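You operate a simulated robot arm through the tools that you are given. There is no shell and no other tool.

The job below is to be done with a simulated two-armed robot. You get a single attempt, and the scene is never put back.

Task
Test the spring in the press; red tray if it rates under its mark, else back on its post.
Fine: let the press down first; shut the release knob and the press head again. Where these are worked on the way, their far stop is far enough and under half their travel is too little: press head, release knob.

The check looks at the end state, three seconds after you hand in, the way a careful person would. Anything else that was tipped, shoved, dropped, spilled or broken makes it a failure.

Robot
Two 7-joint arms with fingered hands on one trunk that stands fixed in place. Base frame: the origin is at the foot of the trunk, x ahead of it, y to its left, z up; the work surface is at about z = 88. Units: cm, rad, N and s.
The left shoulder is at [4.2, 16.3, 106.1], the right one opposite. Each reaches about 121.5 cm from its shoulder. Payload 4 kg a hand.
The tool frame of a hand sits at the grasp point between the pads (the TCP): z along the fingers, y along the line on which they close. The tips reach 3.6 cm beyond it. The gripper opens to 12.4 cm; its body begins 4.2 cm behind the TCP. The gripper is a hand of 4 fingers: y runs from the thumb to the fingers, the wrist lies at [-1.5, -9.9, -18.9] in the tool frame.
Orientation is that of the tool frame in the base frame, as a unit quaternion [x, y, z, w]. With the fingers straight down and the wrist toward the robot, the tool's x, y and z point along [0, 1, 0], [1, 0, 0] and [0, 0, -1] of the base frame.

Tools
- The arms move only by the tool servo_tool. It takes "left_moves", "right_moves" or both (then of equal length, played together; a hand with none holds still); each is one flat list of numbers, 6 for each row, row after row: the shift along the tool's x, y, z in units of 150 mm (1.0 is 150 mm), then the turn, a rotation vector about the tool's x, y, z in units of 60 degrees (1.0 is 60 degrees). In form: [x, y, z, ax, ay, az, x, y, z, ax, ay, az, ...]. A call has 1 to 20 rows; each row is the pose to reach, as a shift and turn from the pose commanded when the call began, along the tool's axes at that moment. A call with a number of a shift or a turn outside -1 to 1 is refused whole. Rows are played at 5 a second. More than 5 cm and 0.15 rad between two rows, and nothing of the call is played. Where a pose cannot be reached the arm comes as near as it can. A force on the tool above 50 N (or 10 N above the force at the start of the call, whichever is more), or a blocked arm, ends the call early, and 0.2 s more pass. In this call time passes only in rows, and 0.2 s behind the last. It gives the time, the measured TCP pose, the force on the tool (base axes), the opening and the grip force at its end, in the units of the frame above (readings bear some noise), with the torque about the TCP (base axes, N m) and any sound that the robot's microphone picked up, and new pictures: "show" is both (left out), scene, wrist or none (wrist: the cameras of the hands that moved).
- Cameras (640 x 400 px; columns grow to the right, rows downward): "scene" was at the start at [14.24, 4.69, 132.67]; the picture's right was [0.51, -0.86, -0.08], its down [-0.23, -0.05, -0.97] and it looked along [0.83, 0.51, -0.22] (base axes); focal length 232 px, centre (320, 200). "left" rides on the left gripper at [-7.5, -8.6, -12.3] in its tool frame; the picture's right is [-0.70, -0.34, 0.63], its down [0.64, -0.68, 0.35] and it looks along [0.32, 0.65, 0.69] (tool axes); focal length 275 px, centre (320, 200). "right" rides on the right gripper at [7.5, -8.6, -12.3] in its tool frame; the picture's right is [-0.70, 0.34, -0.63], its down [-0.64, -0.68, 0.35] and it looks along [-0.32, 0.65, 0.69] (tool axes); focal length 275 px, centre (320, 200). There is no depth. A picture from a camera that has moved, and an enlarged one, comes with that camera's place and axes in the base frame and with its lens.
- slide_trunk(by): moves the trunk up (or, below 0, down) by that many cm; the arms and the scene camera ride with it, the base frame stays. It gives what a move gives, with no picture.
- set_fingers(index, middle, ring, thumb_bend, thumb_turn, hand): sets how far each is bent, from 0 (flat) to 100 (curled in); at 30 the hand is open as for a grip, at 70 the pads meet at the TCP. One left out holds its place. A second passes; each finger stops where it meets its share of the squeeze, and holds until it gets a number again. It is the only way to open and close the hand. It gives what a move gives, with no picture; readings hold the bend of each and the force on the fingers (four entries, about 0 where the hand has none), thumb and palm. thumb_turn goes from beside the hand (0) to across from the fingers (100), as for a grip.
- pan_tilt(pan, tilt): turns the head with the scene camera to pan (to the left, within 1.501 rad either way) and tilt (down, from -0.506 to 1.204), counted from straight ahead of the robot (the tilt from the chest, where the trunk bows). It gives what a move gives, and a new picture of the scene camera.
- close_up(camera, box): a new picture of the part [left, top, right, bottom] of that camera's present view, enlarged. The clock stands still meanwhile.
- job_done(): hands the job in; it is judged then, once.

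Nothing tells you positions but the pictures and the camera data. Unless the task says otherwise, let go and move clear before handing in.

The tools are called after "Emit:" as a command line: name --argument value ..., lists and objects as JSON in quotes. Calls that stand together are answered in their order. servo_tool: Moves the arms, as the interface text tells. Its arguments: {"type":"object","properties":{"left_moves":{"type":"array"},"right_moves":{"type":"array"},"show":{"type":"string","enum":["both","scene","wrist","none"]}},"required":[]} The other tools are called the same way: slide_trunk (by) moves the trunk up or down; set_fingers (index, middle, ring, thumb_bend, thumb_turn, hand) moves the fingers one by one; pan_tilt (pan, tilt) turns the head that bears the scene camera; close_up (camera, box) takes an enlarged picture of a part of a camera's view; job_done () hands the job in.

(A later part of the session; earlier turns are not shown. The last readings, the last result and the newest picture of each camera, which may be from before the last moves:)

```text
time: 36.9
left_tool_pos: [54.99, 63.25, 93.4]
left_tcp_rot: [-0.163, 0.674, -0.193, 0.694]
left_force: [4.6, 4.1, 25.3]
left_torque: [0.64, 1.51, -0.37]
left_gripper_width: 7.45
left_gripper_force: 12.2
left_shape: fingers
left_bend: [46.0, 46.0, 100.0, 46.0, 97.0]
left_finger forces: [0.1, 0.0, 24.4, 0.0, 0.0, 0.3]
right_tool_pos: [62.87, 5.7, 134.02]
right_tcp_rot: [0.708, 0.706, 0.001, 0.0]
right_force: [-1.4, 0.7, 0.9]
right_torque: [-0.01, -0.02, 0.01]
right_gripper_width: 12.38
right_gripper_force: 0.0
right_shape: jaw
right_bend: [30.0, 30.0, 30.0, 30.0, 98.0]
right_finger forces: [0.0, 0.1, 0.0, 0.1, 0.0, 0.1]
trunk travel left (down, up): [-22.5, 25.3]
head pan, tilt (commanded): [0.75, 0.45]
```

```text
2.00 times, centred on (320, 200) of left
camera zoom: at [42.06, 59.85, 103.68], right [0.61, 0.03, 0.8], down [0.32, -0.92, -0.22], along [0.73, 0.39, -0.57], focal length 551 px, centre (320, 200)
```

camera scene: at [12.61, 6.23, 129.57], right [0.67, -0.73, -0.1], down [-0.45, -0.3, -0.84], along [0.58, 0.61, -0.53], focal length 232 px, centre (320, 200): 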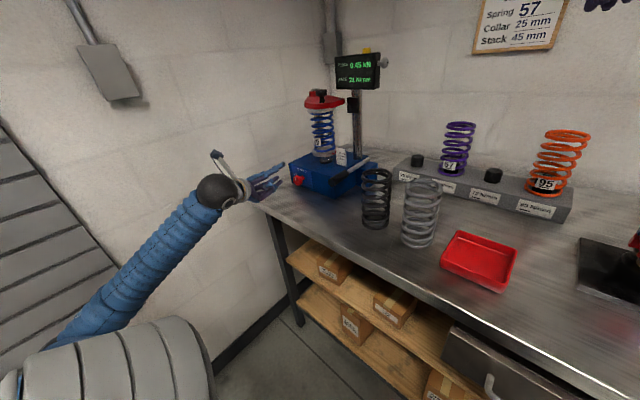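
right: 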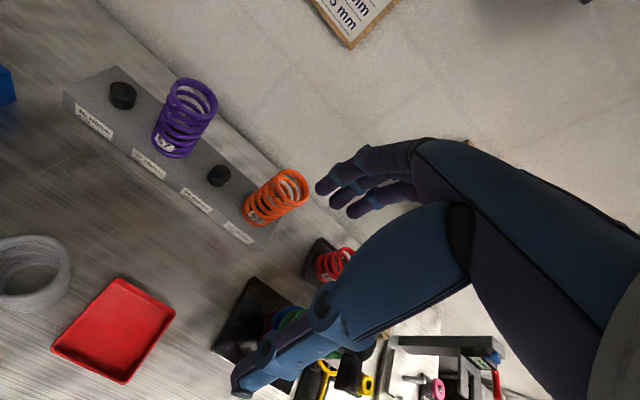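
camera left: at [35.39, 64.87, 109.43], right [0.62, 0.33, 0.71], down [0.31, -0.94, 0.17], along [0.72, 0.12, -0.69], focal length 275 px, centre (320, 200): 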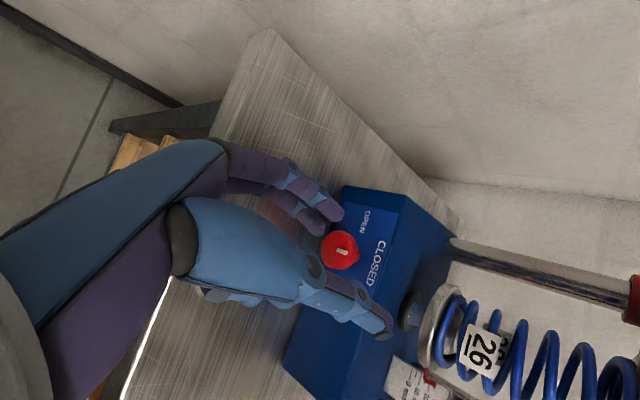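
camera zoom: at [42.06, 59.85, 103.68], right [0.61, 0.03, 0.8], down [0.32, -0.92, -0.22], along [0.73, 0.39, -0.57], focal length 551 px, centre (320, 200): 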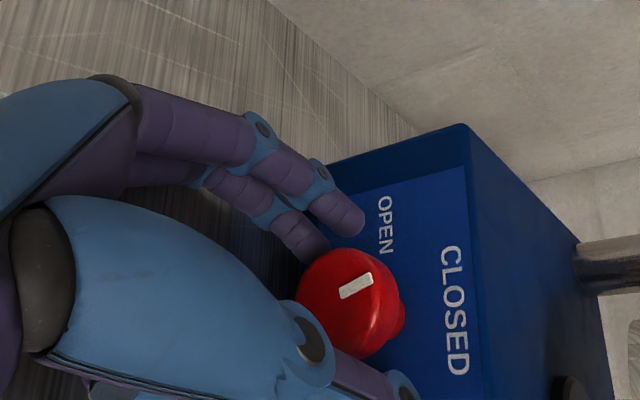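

The knob turned a little (about 10–20°). I'll back away and up.

Emit:
servo_tool --left_moves '[-0.031, -0.021, -0.099, 0, 0, 0, -0.052, -0.042, -0.331, 0, 0, 0, -0.242, -0.155, -0.523, 0, 0, 0, -0.475, -0.285, -0.512, 0, 0, 0, -0.475, -0.285, -0.512, 0, 0, 0.12, -0.475, -0.285, -0.512, 0, 0, 0.24, -0.475, -0.285, -0.512, 0, 0, 0.36, -0.475, -0.285, -0.512, 0, 0, 0.48]' --show "none"

Emit:
close_up --camera "scene" --box '[230, 125, 350, 205]'

```text
time: 38.6
left_tool_pos: [47.15, 63.42, 101.02]
left_tcp_rot: [0.008, 0.695, -0.015, 0.719]
left_force: [0.2, -0.6, 0.6]
left_torque: [-0.01, 0.0, -0.03]
left_gripper_width: 7.43
left_gripper_force: 0.0
left_shape: fingers
left_bend: [46.0, 46.0, 100.0, 46.0, 97.0]
left_finger forces: [0.0, 0.0, 0.0, 0.0, 0.1, 0.0]
left hand out of reach, approached as far as the arm can: row 6
right_tool_pos: [62.99, 5.72, 133.86]
right_tcp_rot: [0.707, 0.707, 0.0, -0.002]
right_force: [-0.4, 0.3, -0.3]
right_torque: [-0.02, 0.0, -0.02]
right_gripper_width: 12.34
right_gripper_force: 0.0
right_shape: jaw
right_bend: [30.0, 30.0, 30.0, 30.0, 98.0]
right_finger forces: [0.0, 0.1, 0.0, 0.0, 0.1, 0.1]
trunk travel left (down, up): [-22.5, 25.3]
head pan, tilt (commanded): [0.75, 0.45]
```

```text
5.00 times, centred on (290, 165) of scene
camera zoom: at [12.58, 6.23, 129.57], right [0.67, -0.73, -0.1], down [-0.45, -0.3, -0.84], along [0.58, 0.61, -0.53], focal length 1161 px, centre (470, 375)
```

zoom: 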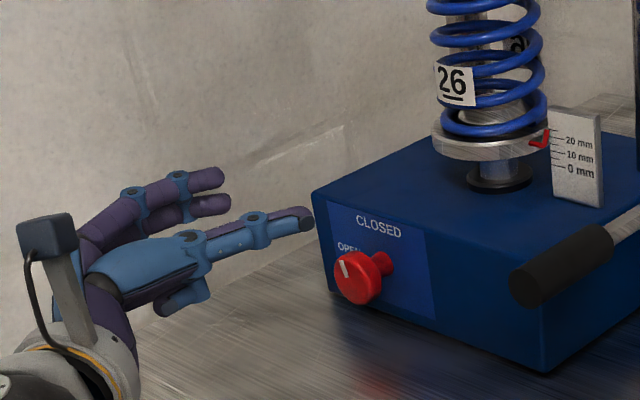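

The mark has moved slightly toward OPEN. Now I'll pitch the hand down 45° while rising a little.

Emit:
servo_tool --left_moves '[-0.06, 0, 0, 0, 0.125, 0, -0.12, 0, 0, 0, 0.25, 0, -0.18, 0, 0, 0, 0.375, 0, -0.24, 0, 0, 0, 0.5, 0, -0.3, 0, 0, 0, 0.625, 0, -0.333, 0, 0, 0, 0.75, 0]' --show "both"

```text
time: 40.0
left_tool_pos: [45.56, 65.59, 105.78]
left_tcp_rot: [0.008, 0.899, -0.026, 0.438]
left_force: [0.1, 0.6, 0.3]
left_torque: [-0.02, 0.06, -0.04]
left_gripper_width: 7.46
left_gripper_force: 0.1
left_shape: fingers
left_bend: [46.0, 46.0, 100.0, 46.0, 98.0]
left_finger forces: [0.0, 0.0, 0.1, 0.0, 0.0, 0.0]
left hand out of reach, approached as far as the arm can: row 1, 2
right_tool_pos: [61.79, 8.6, 131.42]
right_tcp_rot: [0.709, 0.705, -0.012, 0.007]
right_force: [0.8, 0.0, 0.0]
right_torque: [-0.01, 0.06, 0.0]
right_gripper_width: 12.4
right_gripper_force: 0.1
right_shape: jaw
right_bend: [30.0, 30.0, 30.0, 30.0, 98.0]
right_finger forces: [0.1, 0.0, 0.0, 0.0, 0.0, 0.0]
trunk travel left (down, up): [-22.5, 25.3]
head pan, tilt (commanded): [0.75, 0.45]
camera scene: at [11.16, 7.45, 127.44], right [0.67, -0.74, -0.09], down [-0.46, -0.32, -0.83], along [0.58, 0.6, -0.55], focal length 232 px, centre (320, 200)
camera left: at [40.14, 57.85, 119.8], right [0.91, -0.37, 0.17], down [-0.15, -0.7, -0.69], along [0.38, 0.61, -0.7], focal length 275 px, centre (320, 200)
```

scene: 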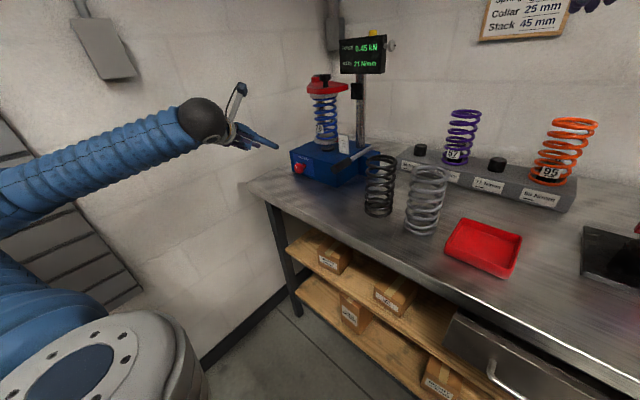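
left: 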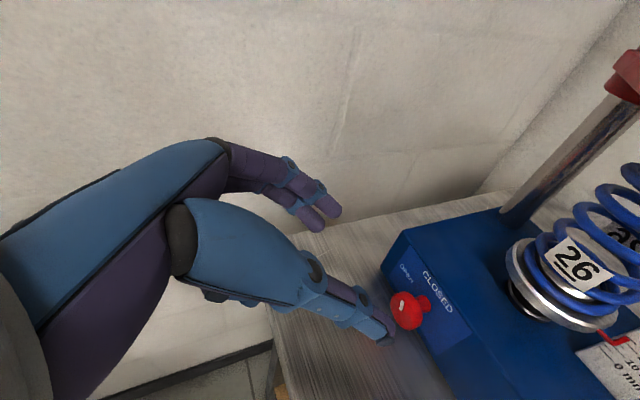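

The elbow swung to a new position and the trunk seems to be swaying from it. I'll wait a moment and check.

Emit:
servo_tool --left_moves '[0, 0, 0, 0, 0, 0, 0, 0, 0, 0, 0, 0, 0, 0, 0, 0, 0, 0]' --show "none"

Emit:
close_up --camera "scene" --box '[0, 0, 640, 400]'

```text
time: 41.0
left_tool_pos: [46.42, 68.77, 103.52]
left_tcp_rot: [0.008, 0.915, -0.023, 0.402]
left_force: [-1.9, -2.9, -0.4]
left_torque: [0.16, -0.08, 0.13]
left_gripper_width: 7.45
left_gripper_force: 0.0
left_shape: fingers
left_bend: [46.0, 46.0, 100.0, 46.0, 97.0]
left_finger forces: [0.0, 0.0, 0.0, 0.0, 0.0, 0.1]
right_tool_pos: [63.12, 12.5, 131.92]
right_tcp_rot: [0.706, 0.708, -0.012, 0.003]
right_force: [-2.3, -2.7, -6.7]
right_torque: [0.23, -0.17, -0.05]
right_gripper_width: 12.39
right_gripper_force: 0.1
right_shape: jaw
right_bend: [30.0, 30.0, 30.0, 30.0, 98.0]
right_finger forces: [0.0, 0.0, 0.0, 0.0, 0.0, 0.0]
trunk travel left (down, up): [-22.5, 25.3]
head pan, tilt (commanded): [0.75, 0.45]
stopped in row 3 (left hand): the arm was blocked; the commanded pose is now the measured one
```

```text
1.00 times, centred on (320, 200) of scene (not enlarged: the box is as wide or as high as the picture)
camera zoom: at [22.64, 13.51, 128.0], right [0.86, -0.5, -0.09], down [-0.34, -0.44, -0.83], along [0.38, 0.74, -0.55], focal length 232 px, centre (320, 200)
```

zoom: 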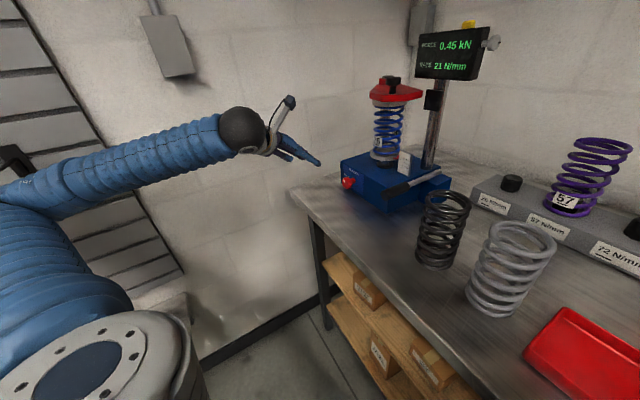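

The trunk has been pushed round – the left arm must be pressing on something with its elbow. I'll hold still again and re-check.

Emit:
servo_tool --left_moves '[0, 0, 0, 0, 0, 0]' --show "scene"

```text
time: 41.4
left_tool_pos: [62.97, 43.66, 109.86]
left_tcp_rot: [0.271, 0.893, -0.146, 0.328]
left_force: [-1.3, -0.5, 0.2]
left_torque: [0.02, 0.02, 0.09]
left_gripper_width: 7.46
left_gripper_force: 0.0
left_shape: fingers
left_bend: [46.0, 46.0, 100.0, 46.0, 97.0]
left_finger forces: [0.0, 0.0, 0.0, 0.0, 0.0, 0.1]
right_tool_pos: [44.45, -15.2, 131.25]
right_tcp_rot: [0.857, 0.513, 0.013, -0.054]
right_force: [6.8, -2.6, -1.1]
right_torque: [0.19, 0.51, 0.2]
right_gripper_width: 12.42
right_gripper_force: 0.2
right_shape: jaw
right_bend: [30.0, 30.0, 30.0, 30.0, 98.0]
right_finger forces: [0.0, 0.0, 0.0, 0.1, 0.0, 0.0]
trunk travel left (down, up): [-22.5, 25.3]
head pan, tilt (commanded): [0.75, 0.45]
stopped in row 1 (right hand): the arm was blocked; the commanded pose is now the measured one
camera scene: at [27.26, 11.03, 130.18], right [0.76, -0.63, -0.12], down [-0.42, -0.34, -0.84], along [0.49, 0.69, -0.53], focal length 232 px, centre (320, 200)
```

scene: 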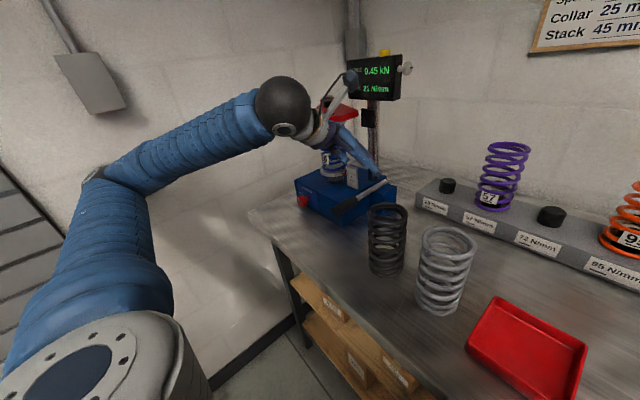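

The trunk moved a lot and both hands shifted. I'll hold both hands exactly where they are now and watch for settling.

Emit:
servo_tool --left_moves '[0, 0, 0, 0, 0, 0]' --right_moves '[0, 0, 0, 0, 0, 0]' --show "scene"

```text
time: 41.7
left_tool_pos: [42.93, 44.98, 113.67]
left_tcp_rot: [0.246, 0.904, -0.185, 0.297]
left_force: [-0.6, 6.6, 1.8]
left_torque: [-0.28, -0.13, -0.17]
left_gripper_width: 7.46
left_gripper_force: 0.0
left_shape: fingers
left_bend: [46.0, 46.0, 100.0, 46.0, 98.0]
left_finger forces: [0.0, 0.0, 0.1, 0.1, 0.0, 0.1]
right_tool_pos: [24.39, -19.57, 134.31]
right_tcp_rot: [0.847, 0.532, 0.014, 0.002]
right_force: [4.1, 2.1, 1.9]
right_torque: [-0.25, 0.4, -0.02]
right_gripper_width: 12.41
right_gripper_force: 0.1
right_shape: jaw
right_bend: [30.0, 30.0, 30.0, 30.0, 97.0]
right_finger forces: [0.0, 0.1, 0.0, 0.1, 0.0, 0.0]
trunk travel left (down, up): [-22.5, 25.3]
head pan, tilt (commanded): [0.75, 0.45]
stopped in row 1 (left hand): the arm was blocked; the commanded pose is now the measured one
camera scene: at [12.82, 7.35, 129.98], right [0.67, -0.74, -0.09], down [-0.44, -0.29, -0.85], along [0.6, 0.61, -0.52], focal length 232 px, centre (320, 200)
```

scene: 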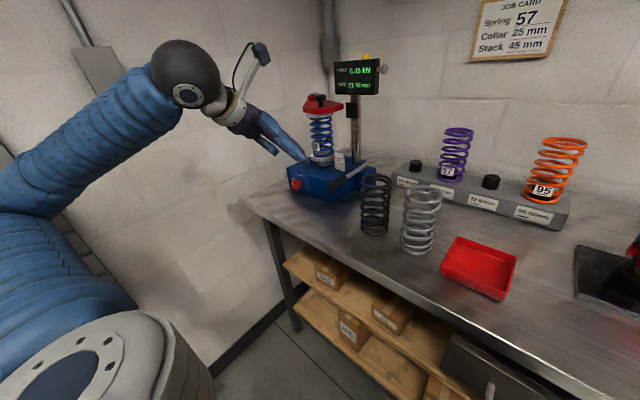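

The trunk is back near upright, and all items are still standing. I'll hold once more to let everything settle.

Emit:
servo_tool --left_moves '[0, 0, 0, 0, 0, 0, 0, 0, 0, 0, 0, 0]' --right_moves '[0, 0, 0, 0, 0, 0, 0, 0, 0, 0, 0, 0]' --show "both"

```text
time: 42.3
left_tool_pos: [48.16, 41.37, 110.1]
left_tcp_rot: [0.26, 0.895, -0.16, 0.325]
left_force: [-0.3, -0.5, 0.8]
left_torque: [0.0, 0.01, 0.04]
left_gripper_width: 7.47
left_gripper_force: 0.1
left_shape: fingers
left_bend: [46.0, 46.0, 100.0, 46.0, 98.0]
left_finger forces: [0.0, 0.1, 0.0, 0.1, 0.0, 0.1]
right_tool_pos: [30.05, -19.29, 134.04]
right_tcp_rot: [0.858, 0.514, 0.011, -0.003]
right_force: [-0.8, -0.1, -0.5]
right_torque: [0.01, -0.09, 0.03]
right_gripper_width: 12.38
right_gripper_force: 0.0
right_shape: jaw
right_bend: [30.0, 30.0, 30.0, 30.0, 98.0]
right_finger forces: [0.0, 0.0, 0.0, 0.0, 0.0, 0.0]
trunk travel left (down, up): [-22.5, 25.3]
head pan, tilt (commanded): [0.75, 0.45]
camera scene: at [11.91, 5.64, 129.7], right [0.67, -0.73, -0.1], down [-0.45, -0.3, -0.84], along [0.59, 0.61, -0.53], focal length 232 px, centre (320, 200)
camera right: at [25.84, -8.82, 146.27], right [-0.04, -0.78, 0.62], down [-0.9, -0.24, -0.36], along [0.43, -0.57, -0.7], focal length 275 px, centre (320, 200)
camera left: at [41.96, 37.31, 125.12], right [0.58, -0.82, 0.04], down [-0.64, -0.48, -0.6], along [0.51, 0.33, -0.8], focal length 275 px, centre (320, 200)
```

scene: 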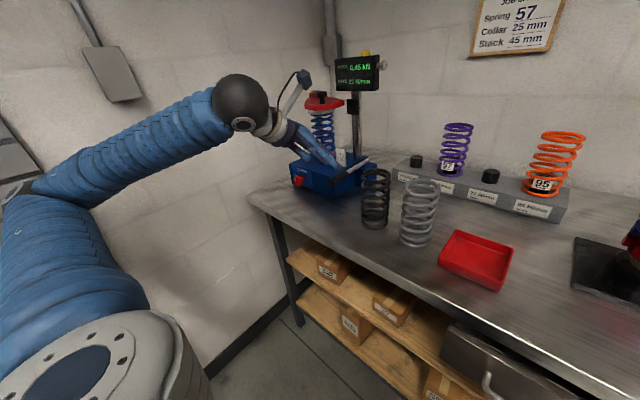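
right: 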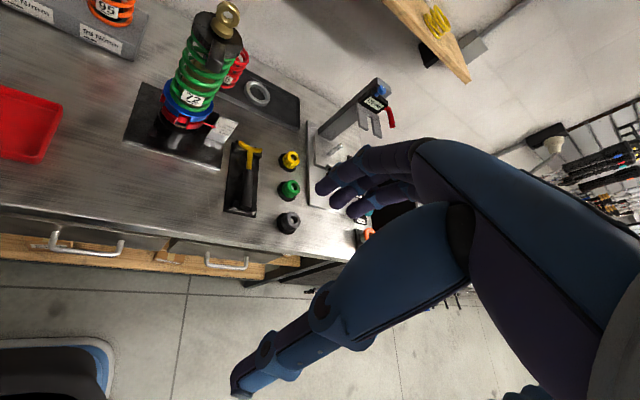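
left: 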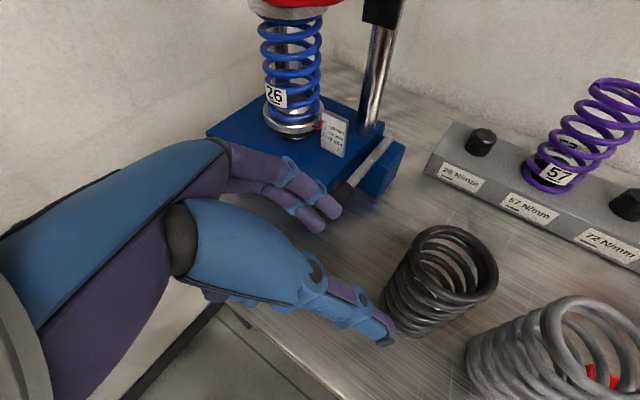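

Nearly settled. I'll hold a moment longer, then re-approach more gently, without forcing the arm past its reach.

Emit:
servo_tool --left_moves '[0, 0, 0, 0, 0, 0, 0, 0, 0, 0, 0, 0, 0, 0, 0, 0, 0, 0, 0, 0, 0, 0, 0, 0]' --right_moves '[0, 0, 0, 0, 0, 0, 0, 0, 0, 0, 0, 0, 0, 0, 0, 0, 0, 0, 0, 0, 0, 0, 0, 0]' --show "none"

Emit:
close_up --camera "scene" --box '[240, 40, 480, 260]'

```text
time: 43.3
left_tool_pos: [48.62, 41.67, 109.77]
left_tcp_rot: [0.26, 0.896, -0.161, 0.324]
left_force: [-0.3, -0.2, -0.1]
left_torque: [-0.02, -0.02, -0.02]
left_gripper_width: 7.49
left_gripper_force: 0.1
left_shape: fingers
left_bend: [46.0, 46.0, 100.0, 46.0, 98.0]
left_finger forces: [0.0, 0.1, 0.0, 0.0, 0.0, 0.1]
right_tool_pos: [30.31, -19.21, 133.78]
right_tcp_rot: [0.858, 0.514, 0.009, -0.005]
right_force: [0.2, 0.3, 0.2]
right_torque: [0.04, 0.04, 0.02]
right_gripper_width: 12.4
right_gripper_force: 0.1
right_shape: jaw
right_bend: [30.0, 30.0, 30.0, 30.0, 98.0]
right_finger forces: [0.0, 0.0, 0.1, 0.0, 0.0, 0.0]
trunk travel left (down, up): [-22.5, 25.3]
head pan, tilt (commanded): [0.75, 0.45]
```

```text
1.82 times, centred on (360, 150) of scene
camera zoom: at [12.54, 6.2, 129.59], right [0.67, -0.73, -0.1], down [-0.45, -0.3, -0.84], along [0.58, 0.61, -0.53], focal length 422 px, centre (247, 291)
```

zoom: 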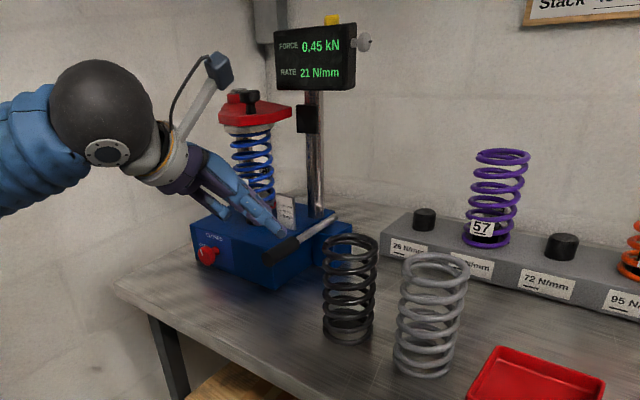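

All settled and undisturbed. I'll turn the hand back to face forward-down at 45° and bring it left in small steps.

Emit:
servo_tool --left_moves '[0.065, 0.098, -0.054, -0.0485, -0.0085, -0.054, 0.129, 0.196, -0.107, -0.097, -0.017, -0.1075, 0.194, 0.294, -0.161, -0.1455, -0.0255, -0.161, 0.259, 0.392, -0.214, -0.194, -0.034, -0.215, 0.323, 0.489, -0.268, -0.2425, -0.0425, -0.269, 0.388, 0.587, -0.322, -0.291, -0.051, -0.3225, 0.452, 0.685, -0.375, -0.3395, -0.0595, -0.376, 0.517, 0.783, -0.429, -0.388, -0.068, -0.43]' --show "both"

```text
time: 45.1
left_tool_pos: [47.37, 56.87, 107.61]
left_tcp_rot: [-0.022, 0.933, -0.056, 0.355]
left_force: [-0.7, -0.6, 0.7]
left_torque: [0.01, 0.0, 0.01]
left_gripper_width: 7.44
left_gripper_force: 0.1
left_shape: fingers
left_bend: [46.0, 46.0, 100.0, 46.0, 98.0]
left_finger forces: [0.0, 0.1, 0.1, 0.1, 0.0, 0.0]
right_tool_pos: [30.89, -19.11, 133.67]
right_tcp_rot: [0.858, 0.514, 0.007, -0.005]
right_force: [0.0, 0.3, 0.2]
right_torque: [-0.04, -0.03, 0.01]
right_gripper_width: 12.4
right_gripper_force: 0.1
right_shape: jaw
right_bend: [30.0, 30.0, 30.0, 30.0, 98.0]
right_finger forces: [0.0, 0.0, 0.1, 0.0, 0.0, 0.1]
trunk travel left (down, up): [-22.5, 25.3]
head pan, tilt (commanded): [0.75, 0.45]
camera scene: at [13.08, 6.33, 129.5], right [0.67, -0.73, -0.11], down [-0.46, -0.3, -0.84], along [0.58, 0.61, -0.53], focal length 232 px, centre (320, 200)
camera left: at [44.74, 50.14, 122.73], right [0.94, -0.34, 0.03], down [-0.25, -0.76, -0.6], along [0.22, 0.56, -0.8], focal length 275 px, centre (320, 200)
```

scene: 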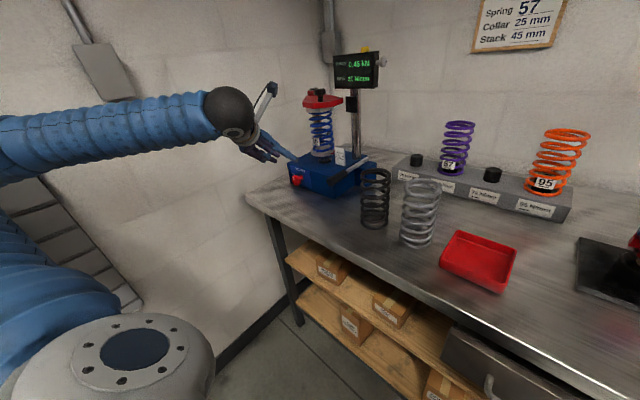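
left: 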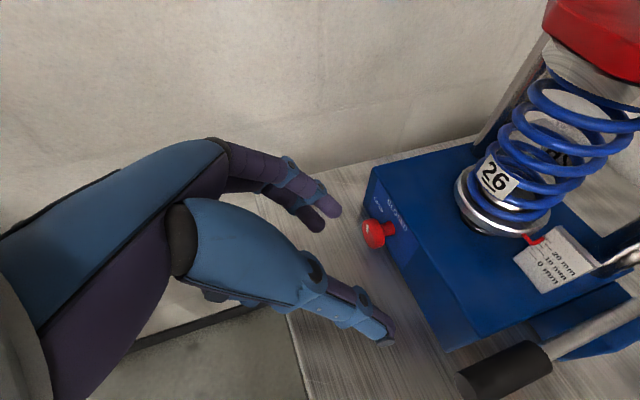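

No limits hit, and the elbow is now high and left. I'll move to a point above and in front of the knob.

Emit:
servo_tool --left_moves '[0.027, 0.084, 0.091, 0, 0, 0, 0.055, 0.168, 0.182, 0, 0, 0, 0.082, 0.253, 0.273, 0, 0, 0, 0.109, 0.337, 0.364, 0, 0, 0, 0.137, 0.421, 0.455, 0, 0, 0, 0.164, 0.505, 0.546, 0, 0, 0]' --show "both"

```text
time: 46.5
left_tool_pos: [50.61, 63.68, 99.23]
left_tcp_rot: [-0.021, 0.933, -0.056, 0.356]
left_force: [-0.2, -0.8, -0.5]
left_torque: [-0.01, 0.03, -0.02]
left_gripper_width: 7.46
left_gripper_force: 0.0
left_shape: fingers
left_bend: [46.0, 46.0, 100.0, 46.0, 98.0]
left_finger forces: [0.1, 0.0, 0.1, 0.0, 0.0, 0.0]
right_tool_pos: [30.54, -19.02, 133.76]
right_tcp_rot: [0.857, 0.515, 0.008, -0.004]
right_force: [-0.7, -0.2, -0.9]
right_torque: [-0.03, 0.02, 0.04]
right_gripper_width: 12.37
right_gripper_force: 0.0
right_shape: jaw
right_bend: [30.0, 30.0, 30.0, 30.0, 98.0]
right_finger forces: [0.0, 0.1, 0.0, 0.0, 0.0, 0.0]
trunk travel left (down, up): [-22.5, 25.3]
head pan, tilt (commanded): [0.75, 0.45]
camera scene: at [12.61, 6.25, 129.57], right [0.67, -0.73, -0.1], down [-0.45, -0.3, -0.84], along [0.58, 0.61, -0.53], focal length 232 px, centre (320, 200)
camera left: at [47.86, 56.84, 114.44], right [0.94, -0.34, 0.03], down [-0.25, -0.76, -0.6], along [0.23, 0.56, -0.8], focal length 275 px, centre (320, 200)
```

scene: 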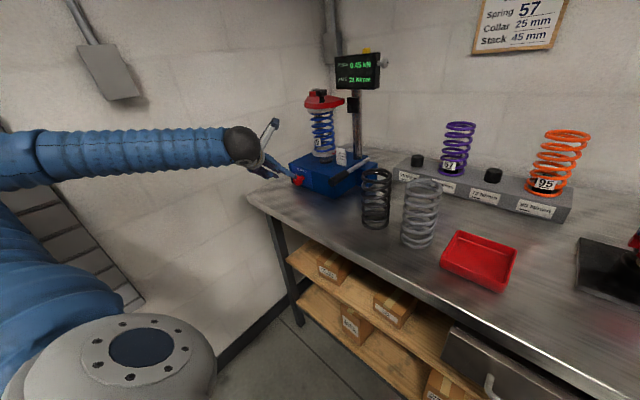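
left: 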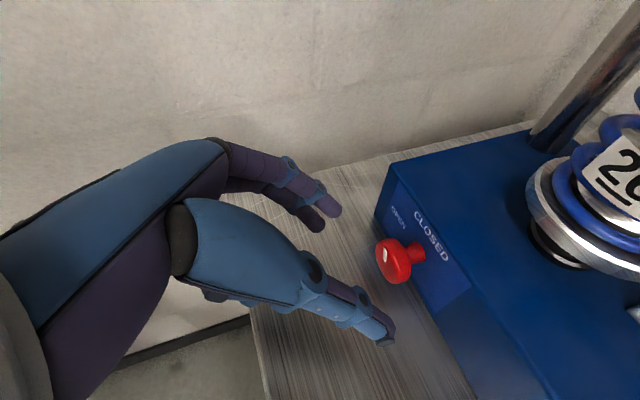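

Reachable. Before gripping, I'll rehearse the turning motion (rotation about the knob axis) here in free air.

Emit:
servo_tool --left_moves '[0, 0, 0, 0.0934, 0, -0.083, 0, 0, 0, 0.187, 0, -0.166, 0, 0, 0, 0.28, 0, -0.249, 0, 0, 0, 0.373, 0, -0.332, 0, 0, 0, 0.467, 0, -0.416, 0, 0, 0, 0.56, 0, -0.499, 0, 0, 0, 0.654, 0, -0.582]' --show "both"

```text
time: 48.1
left_tool_pos: [50.63, 63.7, 99.28]
left_tcp_rot: [-0.176, 0.811, -0.464, 0.31]
left_force: [-0.1, -0.9, -0.3]
left_torque: [-0.01, -0.01, 0.03]
left_gripper_width: 7.5
left_gripper_force: 0.0
left_shape: fingers
left_bend: [46.0, 46.0, 100.0, 46.0, 98.0]
left_finger forces: [0.0, 0.0, 0.0, 0.1, 0.1, 0.0]
right_tool_pos: [30.34, -19.19, 133.79]
right_tcp_rot: [0.858, 0.514, 0.007, -0.004]
right_force: [-0.7, -0.1, 0.0]
right_torque: [-0.04, -0.02, -0.02]
right_gripper_width: 12.39
right_gripper_force: 0.0
right_shape: jaw
right_bend: [30.0, 30.0, 30.0, 30.0, 98.0]
right_finger forces: [0.0, 0.0, 0.0, 0.1, 0.0, 0.0]
trunk travel left (down, up): [-22.5, 25.3]
head pan, tilt (commanded): [0.75, 0.45]
camera scene: at [12.55, 6.25, 129.58], right [0.67, -0.73, -0.1], down [-0.45, -0.3, -0.84], along [0.58, 0.61, -0.53], focal length 232 px, centre (320, 200)
camera left: at [47.85, 71.39, 114.0], right [0.94, -0.18, 0.29], down [-0.25, -0.94, 0.24], along [0.23, -0.3, -0.93], focal length 275 px, centre (320, 200)
```

scene: 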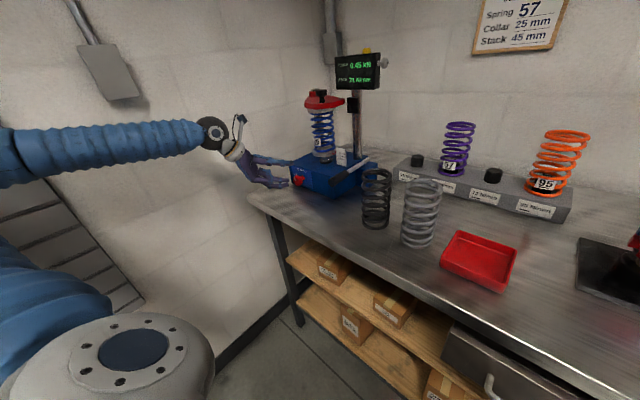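
left: 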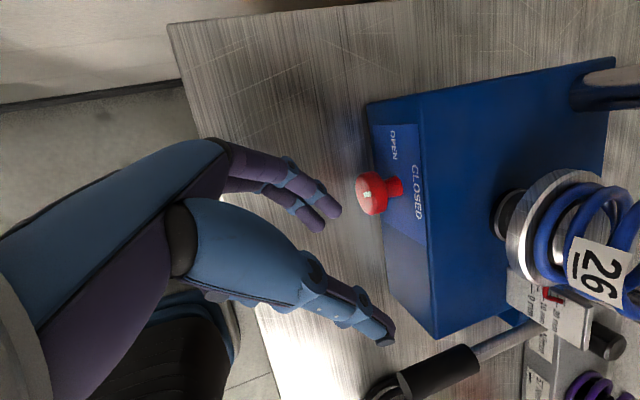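

The 52° turn is clean. I'll rehearse 35° more to see whether one grip can do the whole quarter turn.

Emit:
servo_tool --left_moves '[0, 0, 0, 0.087, 0, -0.0776, 0, 0, 0, 0.174, 0, -0.155, 0, 0, 0, 0.262, 0, -0.233, 0, 0, 0, 0.349, 0, -0.31, 0, 0, 0, 0.436, 0, -0.388]' --show "scene"

```text
time: 49.3
left_tool_pos: [50.78, 62.54, 100.28]
left_tcp_rot: [0.264, -0.643, 0.676, -0.245]
left_force: [0.7, -0.1, -0.8]
left_torque: [0.0, 0.0, -0.03]
left_gripper_width: 7.48
left_gripper_force: 0.1
left_shape: fingers
left_bend: [46.0, 46.0, 100.0, 46.0, 98.0]
left_finger forces: [0.0, 0.1, 0.0, 0.0, 0.0, 0.0]
right_tool_pos: [30.83, -21.19, 133.73]
right_tcp_rot: [0.857, 0.514, 0.012, -0.011]
right_force: [0.3, 0.1, 0.2]
right_torque: [0.01, -0.04, -0.01]
right_gripper_width: 12.39
right_gripper_force: 0.0
right_shape: jaw
right_bend: [30.0, 30.0, 30.0, 30.0, 98.0]
right_finger forces: [0.1, 0.0, 0.0, 0.0, 0.1, 0.0]
trunk travel left (down, up): [-22.5, 25.3]
head pan, tilt (commanded): [0.75, 0.45]
camera scene: at [13.49, 4.63, 129.95], right [0.67, -0.74, -0.12], down [-0.46, -0.28, -0.85], along [0.59, 0.62, -0.52], focal length 232 px, centre (320, 200)
```

scene: 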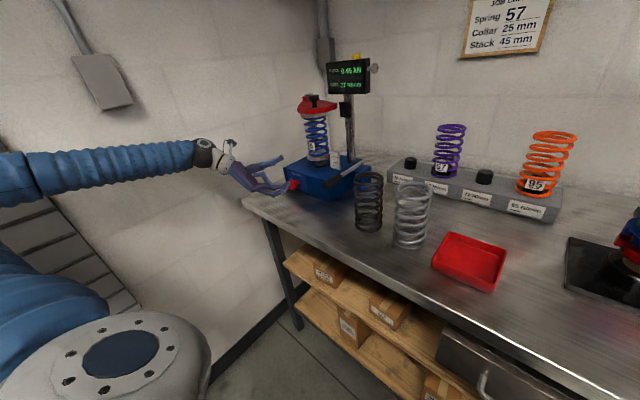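

It works but the trunk begins to sway near the end, so I'll keep each turn to about 55°. Rolling back now to the starting angle, slowly.

Emit:
servo_tool --left_moves '[0, 0, 0, 0, 0, 0, 0, 0, 0, -0.08, 0, 0.071, 0, 0, 0, -0.16, 0, 0.142, 0, 0, 0, -0.24, 0, 0.214, 0, 0, 0, -0.32, 0, 0.285, 0, 0, 0, -0.4, 0, 0.356, 0, 0, 0, -0.48, 0, 0.427, 0, 0, 0, -0.56, 0, 0.499, 0, 0, 0, -0.64, 0, 0.57, 0, 0, 0, -0.72, 0, 0.641, 0, 0, 0, -0.8, 0, 0.712, 0, 0, 0, -0.8, 0, 0.712]' --show "both"

```text
time: 51.9
left_tool_pos: [50.63, 63.53, 99.55]
left_tcp_rot: [-0.092, 0.902, -0.241, 0.345]
left_force: [0.3, 1.2, 0.3]
left_torque: [0.02, -0.02, 0.04]
left_gripper_width: 7.46
left_gripper_force: 0.1
left_shape: fingers
left_bend: [46.0, 46.0, 100.0, 46.0, 98.0]
left_finger forces: [0.2, 0.1, 0.0, 0.0, 0.1, 0.0]
right_tool_pos: [30.39, -19.05, 133.86]
right_tcp_rot: [0.857, 0.515, 0.009, -0.004]
right_force: [-0.4, 0.6, -0.5]
right_torque: [-0.01, 0.01, -0.04]
right_gripper_width: 12.39
right_gripper_force: 0.1
right_shape: jaw
right_bend: [30.0, 30.0, 30.0, 30.0, 98.0]
right_finger forces: [0.0, 0.0, 0.0, 0.0, 0.0, 0.0]
trunk travel left (down, up): [-22.5, 25.3]
head pan, tilt (commanded): [0.75, 0.45]
camera scene: at [12.54, 6.23, 129.58], right [0.67, -0.73, -0.1], down [-0.45, -0.3, -0.84], along [0.58, 0.61, -0.53], focal length 232 px, centre (320, 200)
camera left: at [47.91, 63.25, 116.03], right [0.94, -0.3, 0.16], down [-0.25, -0.93, -0.25], along [0.23, 0.2, -0.95], focal length 275 px, centre (320, 200)
```

scene: 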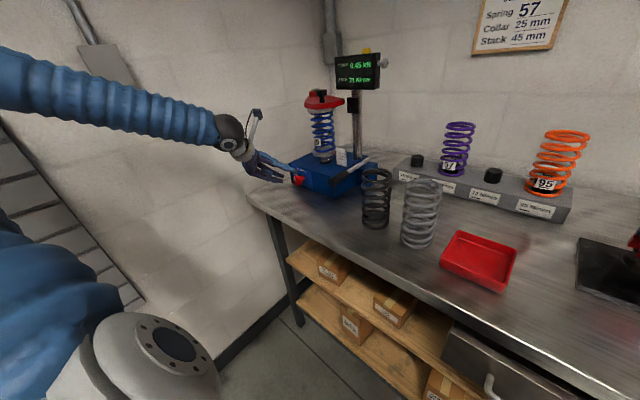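
left: 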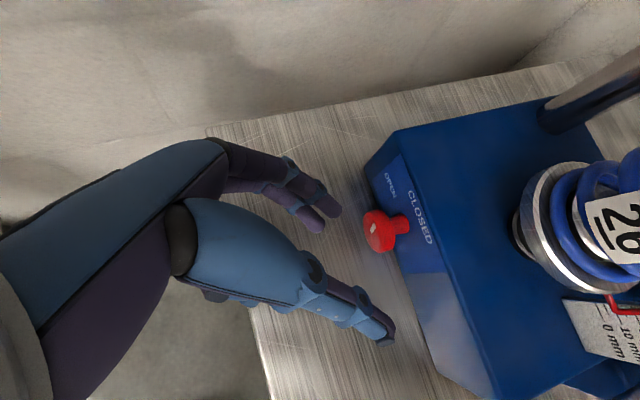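

I'm at about 30° of roll. I'll roll back 45° more so the coming turn can cover the rest of the travel.

Emit:
servo_tool --left_moves '[0, 0, 0, -0.0934, 0, 0.083, 0, 0, 0, -0.187, 0, 0.166, 0, 0, 0, -0.28, 0, 0.249, 0, 0, 0, -0.373, 0, 0.332, 0, 0, 0, -0.467, 0, 0.416, 0, 0, 0, -0.56, 0, 0.499]' --show "both"

```text
time: 53.3
left_tool_pos: [50.73, 63.66, 99.39]
left_tcp_rot: [0.046, 0.926, 0.122, 0.353]
left_force: [-0.1, 0.2, -0.2]
left_torque: [0.02, 0.02, -0.03]
left_gripper_width: 7.46
left_gripper_force: 0.0
left_shape: fingers
left_bend: [46.0, 46.0, 100.0, 46.0, 98.0]
left_finger forces: [0.0, 0.0, 0.1, 0.1, 0.0, 0.0]
right_tool_pos: [30.56, -19.09, 133.77]
right_tcp_rot: [0.858, 0.514, 0.007, -0.004]
right_force: [-0.2, -0.3, 0.4]
right_torque: [0.0, -0.03, -0.02]
right_gripper_width: 12.42
right_gripper_force: 0.0
right_shape: jaw
right_bend: [30.0, 30.0, 30.0, 30.0, 98.0]
right_finger forces: [0.1, 0.0, 0.0, 0.0, 0.0, 0.0]
trunk travel left (down, up): [-22.5, 25.3]
head pan, tilt (commanded): [0.75, 0.45]
camera scene: at [12.59, 6.27, 129.57], right [0.67, -0.73, -0.1], down [-0.45, -0.3, -0.84], along [0.58, 0.61, -0.53], focal length 232 px, centre (320, 200)
camera left: at [47.98, 51.68, 110.89], right [0.94, -0.32, -0.09], down [-0.25, -0.48, -0.84], along [0.23, 0.82, -0.53], focal length 275 px, centre (320, 200)
```

scene: 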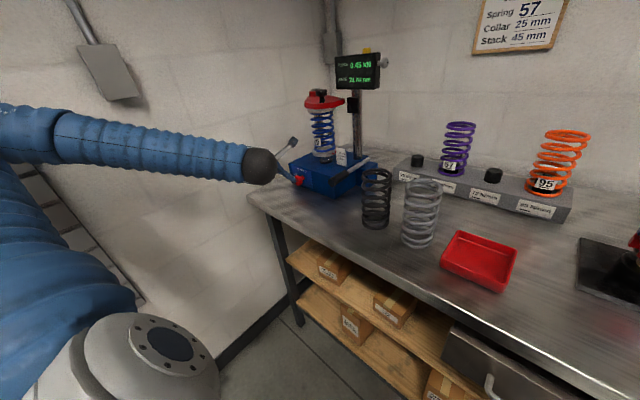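
left: 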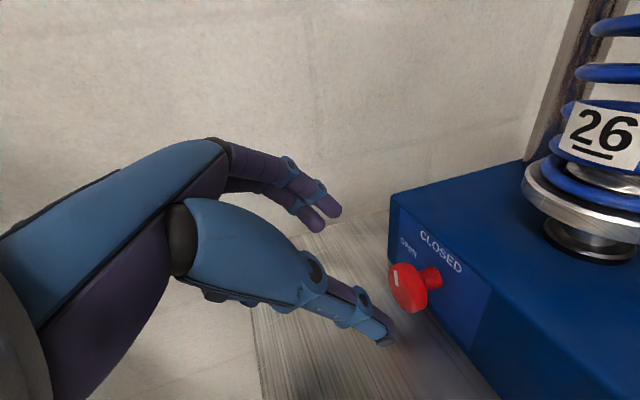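

Tilt is now −15° with the trunk steady. The knob is at about [57.3, 63.5, 93.5]; I'll slide the open fingers down around it.

Emit:
servo_tool --left_moves '[-0.022, -0.058, 0.06, 0, 0, 0, -0.044, -0.116, 0.117, 0, 0, 0, -0.044, -0.115, 0.283, 0, 0, 0, -0.043, -0.114, 0.449, 0, 0, 0]' --show "none"

Emit:
close_up --camera "left" --box '[160, 100, 480, 300]'

Emit:
close_up --camera "scene" --box '[255, 145, 345, 205]'

```text
time: 54.3
left_tool_pos: [55.6, 63.11, 94.22]
left_tcp_rot: [0.046, 0.926, 0.122, 0.354]
left_force: [0.4, 0.3, 0.6]
left_torque: [-0.01, -0.01, 0.01]
left_gripper_width: 7.47
left_gripper_force: 0.0
left_shape: fingers
left_bend: [46.0, 46.0, 100.0, 46.0, 98.0]
left_finger forces: [0.1, 0.1, 0.1, 0.0, 0.0, 0.0]
right_tool_pos: [30.54, -19.01, 133.74]
right_tcp_rot: [0.858, 0.514, 0.007, -0.005]
right_force: [-0.3, -0.7, 0.1]
right_torque: [-0.01, 0.01, -0.02]
right_gripper_width: 12.41
right_gripper_force: 0.1
right_shape: jaw
right_bend: [30.0, 30.0, 30.0, 30.0, 98.0]
right_finger forces: [0.0, 0.0, 0.0, 0.1, 0.0, 0.1]
trunk travel left (down, up): [-22.5, 25.3]
head pan, tilt (commanded): [0.75, 0.45]
```

```text
2.00 times, centred on (320, 200) of left
camera zoom: at [52.92, 51.23, 105.86], right [0.94, -0.32, -0.09], down [-0.25, -0.48, -0.84], along [0.23, 0.81, -0.53], focal length 551 px, centre (320, 200)
```

zoom: 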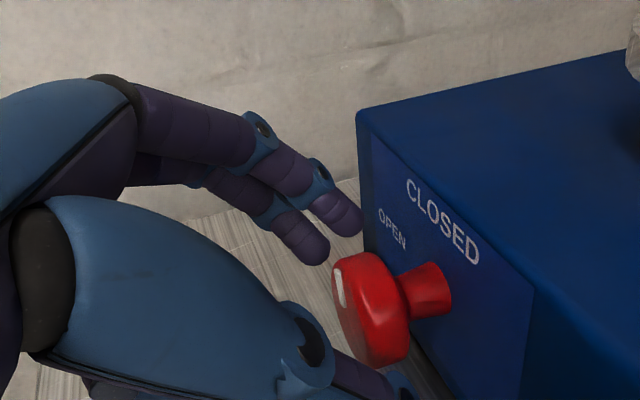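

```text
6.67 times, centred on (300, 175) of scene
camera zoom: at [12.61, 6.27, 129.57], right [0.67, -0.73, -0.1], down [-0.45, -0.3, -0.84], along [0.58, 0.61, -0.53], focal length 1548 px, centre (453, 367)
```

zoom: 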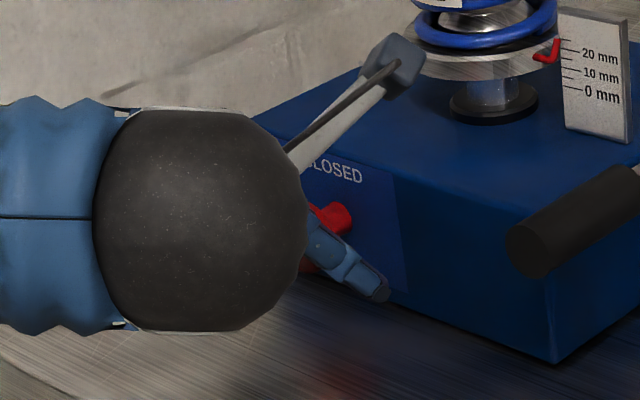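

Well placed: the knob sits about 1.7 cm past the grasp point between the pads. Closing.

Emit:
set_fingers --hand "left" --index 75 --middle 75 --thumb_bend 75

Emit:
close_up --camera "left" --box '[160, 100, 480, 300]'

```text
time: 55.3
left_tool_pos: [55.7, 63.1, 94.46]
left_tcp_rot: [0.046, 0.926, 0.121, 0.355]
left_force: [-0.9, 5.5, 4.5]
left_torque: [0.15, -0.05, -0.09]
left_gripper_width: 2.82
left_gripper_force: 22.9
left_shape: fingers
left_bend: [60.0, 62.0, 100.0, 65.0, 97.0]
left_finger forces: [12.5, 13.4, 0.1, 0.0, 21.0, 0.1]
right_tool_pos: [30.44, -19.0, 133.8]
right_tcp_rot: [0.858, 0.514, 0.009, -0.004]
right_force: [0.2, 0.2, -0.3]
right_torque: [0.01, -0.01, 0.0]
right_gripper_width: 12.43
right_gripper_force: 0.0
right_shape: jaw
right_bend: [30.0, 30.0, 30.0, 30.0, 98.0]
right_finger forces: [0.0, 0.1, 0.0, 0.0, 0.0, 0.0]
trunk travel left (down, up): [-22.5, 25.3]
head pan, tilt (commanded): [0.75, 0.45]
```

```text
2.00 times, centred on (320, 200) of left
camera zoom: at [52.87, 51.2, 105.95], right [0.94, -0.32, -0.09], down [-0.25, -0.48, -0.84], along [0.23, 0.81, -0.53], focal length 551 px, centre (320, 200)
```

zoom: 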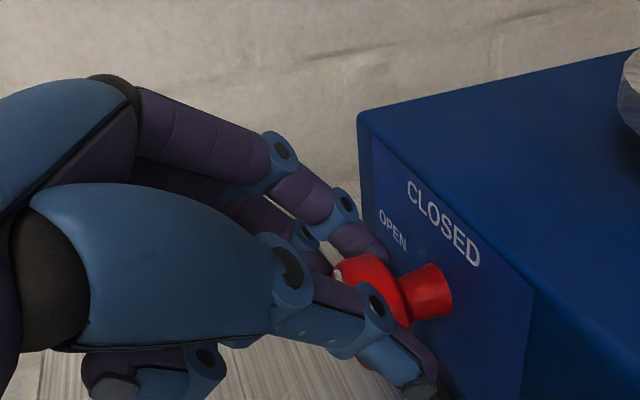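

Gripped with good opposition. Now turning 75° counter-clockwise about the knob axis.

Emit:
servo_tool --left_moves '[0.001, 0.008, 0.001, 0.0934, 0, -0.0831, 0.003, 0.015, 0.003, 0.187, 0, -0.166, 0.005, 0.022, 0.006, 0.28, 0, -0.249, 0.008, 0.029, 0.009, 0.374, 0, -0.332, 0.012, 0.034, 0.013, 0.467, 0, -0.416, 0.016, 0.04, 0.018, 0.56, 0, -0.499, 0.02, 0.044, 0.023, 0.654, 0, -0.582, 0.025, 0.047, 0.028, 0.747, 0, -0.665, 0.03, 0.05, 0.034, 0.841, 0, -0.748, 0.035, 0.051, 0.04, 0.934, 0, -0.831]' --show "none"

Emit:
close_up --camera "left" --box '[160, 100, 480, 300]'

Emit:
close_up --camera "scene" --box '[255, 45, 405, 205]'

```text
time: 57.5
left_tool_pos: [55.63, 64.31, 93.86]
left_tcp_rot: [-0.176, 0.808, -0.469, 0.309]
left_force: [-6.5, 34.3, 20.2]
left_torque: [0.46, -0.75, 0.63]
left_gripper_width: 2.83
left_gripper_force: 31.5
left_shape: fingers
left_bend: [57.0, 65.0, 100.0, 67.0, 94.0]
left_finger forces: [20.0, 7.2, 0.0, 0.0, 35.6, 0.0]
right_tool_pos: [30.31, -18.88, 133.87]
right_tcp_rot: [0.858, 0.514, 0.008, -0.004]
right_force: [-0.3, -0.1, -0.3]
right_torque: [0.01, 0.0, 0.02]
right_gripper_width: 12.38
right_gripper_force: 0.1
right_shape: jaw
right_bend: [30.0, 30.0, 30.0, 30.0, 98.0]
right_finger forces: [0.0, 0.0, 0.0, 0.0, 0.0, 0.0]
trunk travel left (down, up): [-22.5, 25.3]
head pan, tilt (commanded): [0.75, 0.45]
```

```text
2.00 times, centred on (320, 200) of left
camera zoom: at [52.75, 72.24, 108.56], right [0.94, -0.18, 0.29], down [-0.25, -0.94, 0.25], along [0.23, -0.31, -0.92], focal length 551 px, centre (320, 200)
```

zoom: 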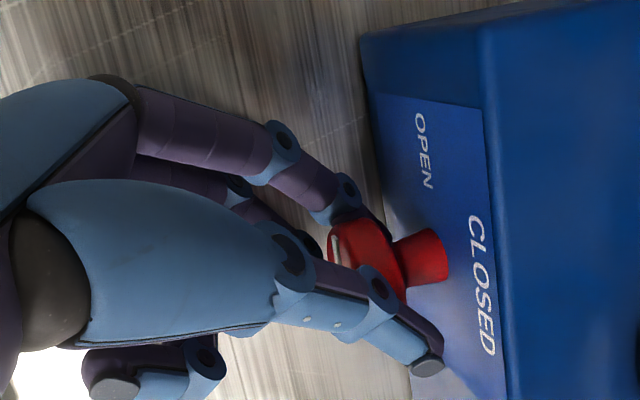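

```text
2.50 times, centred on (330, 125) of scene
camera zoom: at [12.4, 6.38, 129.59], right [0.67, -0.73, -0.1], down [-0.45, -0.3, -0.84], along [0.58, 0.61, -0.53], focal length 581 px, centre (295, 388)
```

zoom: 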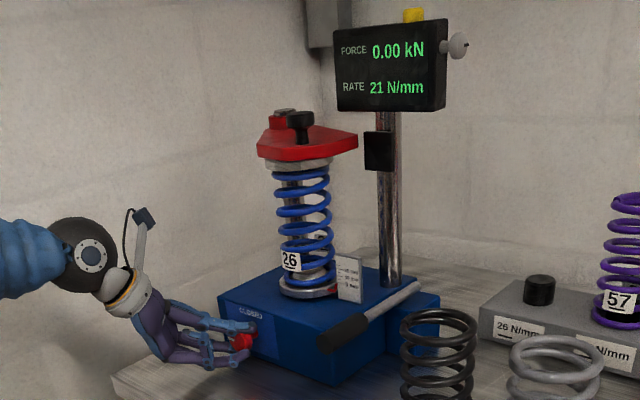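

The press has let down: force 0.00 kN, rate held at 21 N/mm. I'll release the knob and check its mark.

Emit:
set_fingers --hand "left" --index 48 --middle 48 --thumb_bend 46

Emit:
close_up --camera "left" --box '[160, 100, 480, 300]'

Emit:
close_up --camera "scene" --box '[255, 135, 375, 205]'

```text
time: 58.5
left_tool_pos: [55.57, 63.9, 93.98]
left_tcp_rot: [-0.177, 0.808, -0.468, 0.31]
left_force: [-2.5, -1.6, 11.1]
left_torque: [0.1, 0.13, 0.04]
left_gripper_width: 7.1
left_gripper_force: 5.4
left_shape: fingers
left_bend: [48.0, 53.0, 100.0, 46.0, 97.0]
left_finger forces: [0.0, 11.0, 0.0, 0.0, 0.0, 0.0]
right_tool_pos: [30.38, -19.3, 133.93]
right_tcp_rot: [0.857, 0.515, 0.009, -0.004]
right_force: [-0.1, 0.7, 0.6]
right_torque: [-0.01, 0.04, -0.01]
right_gripper_width: 12.39
right_gripper_force: 0.0
right_shape: jaw
right_bend: [30.0, 30.0, 30.0, 30.0, 98.0]
right_finger forces: [0.0, 0.1, 0.1, 0.1, 0.1, 0.1]
trunk travel left (down, up): [-22.5, 25.3]
head pan, tilt (commanded): [0.75, 0.45]
```

```text
2.00 times, centred on (320, 200) of left
camera zoom: at [52.84, 71.96, 108.6], right [0.94, -0.18, 0.29], down [-0.25, -0.94, 0.25], along [0.23, -0.31, -0.92], focal length 551 px, centre (320, 200)
```

zoom: 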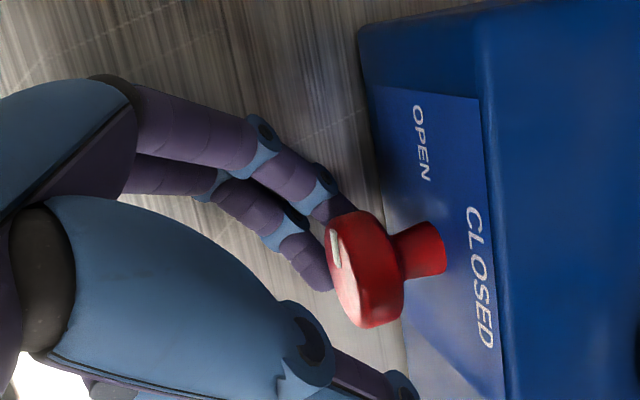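

```text
5.33 times, centred on (315, 170) of scene
camera zoom: at [12.48, 6.15, 129.6], right [0.67, -0.73, -0.1], down [-0.45, -0.3, -0.84], along [0.58, 0.61, -0.53], focal length 1239 px, centre (347, 360)
```

zoom: 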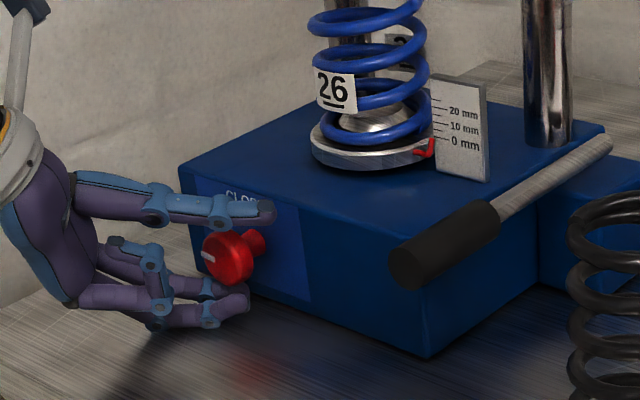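

The knob is fully at OPEN and the platen is back at 0 mm. I'll withdraw the hand along the fingers and rise clear.

Emit:
servo_tool --left_moves '[0, -0.01, -0.1, 0, 0, 0, 0, -0.02, -0.3, 0, 0, 0, 0, -0.05, -0.55, 0, 0, 0, -0.1, -0.2, -0.75, 0, 0, 0, -0.15, -0.4, -0.85, 0, 0, 0]' --show "both"

```text
time: 59.7
left_tool_pos: [48.67, 70.54, 104.7]
left_tcp_rot: [-0.177, 0.809, -0.468, 0.31]
left_force: [0.9, -0.6, 0.6]
left_torque: [0.01, 0.01, -0.01]
left_gripper_width: 7.15
left_gripper_force: 0.0
left_shape: fingers
left_bend: [48.0, 48.0, 100.0, 46.0, 97.0]
left_finger forces: [0.0, 0.0, 0.0, 0.0, 0.0, 0.0]
right_tool_pos: [30.48, -19.17, 133.91]
right_tcp_rot: [0.858, 0.514, 0.008, -0.005]
right_force: [-0.3, 0.1, -0.1]
right_torque: [0.02, -0.01, 0.04]
right_gripper_width: 12.43
right_gripper_force: 0.2
right_shape: jaw
right_bend: [30.0, 30.0, 30.0, 30.0, 98.0]
right_finger forces: [0.0, 0.0, 0.0, 0.0, 0.1, 0.0]
trunk travel left (down, up): [-22.5, 25.3]
head pan, tilt (commanded): [0.75, 0.45]
camera scene: at [12.51, 6.16, 129.59], right [0.67, -0.73, -0.1], down [-0.45, -0.3, -0.84], along [0.58, 0.61, -0.53], focal length 232 px, centre (320, 200)
camera left: at [46.02, 78.57, 119.31], right [0.94, -0.18, 0.29], down [-0.25, -0.94, 0.25], along [0.23, -0.31, -0.92], focal length 275 px, centre (320, 200)
```

scene: 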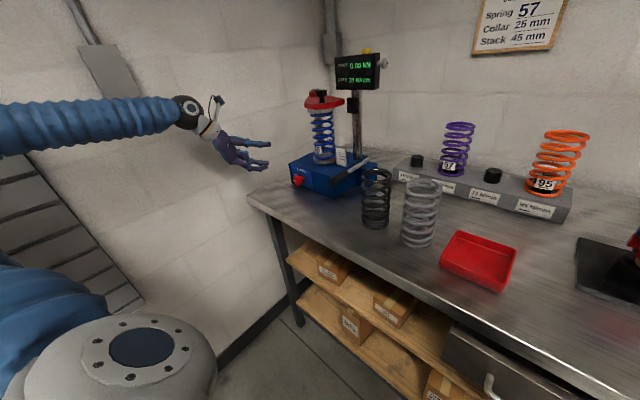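
left: 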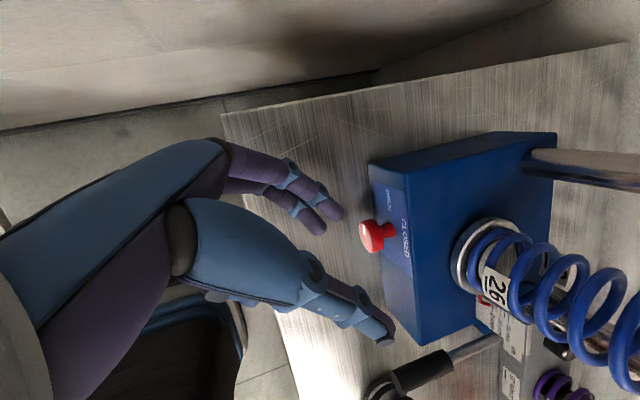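

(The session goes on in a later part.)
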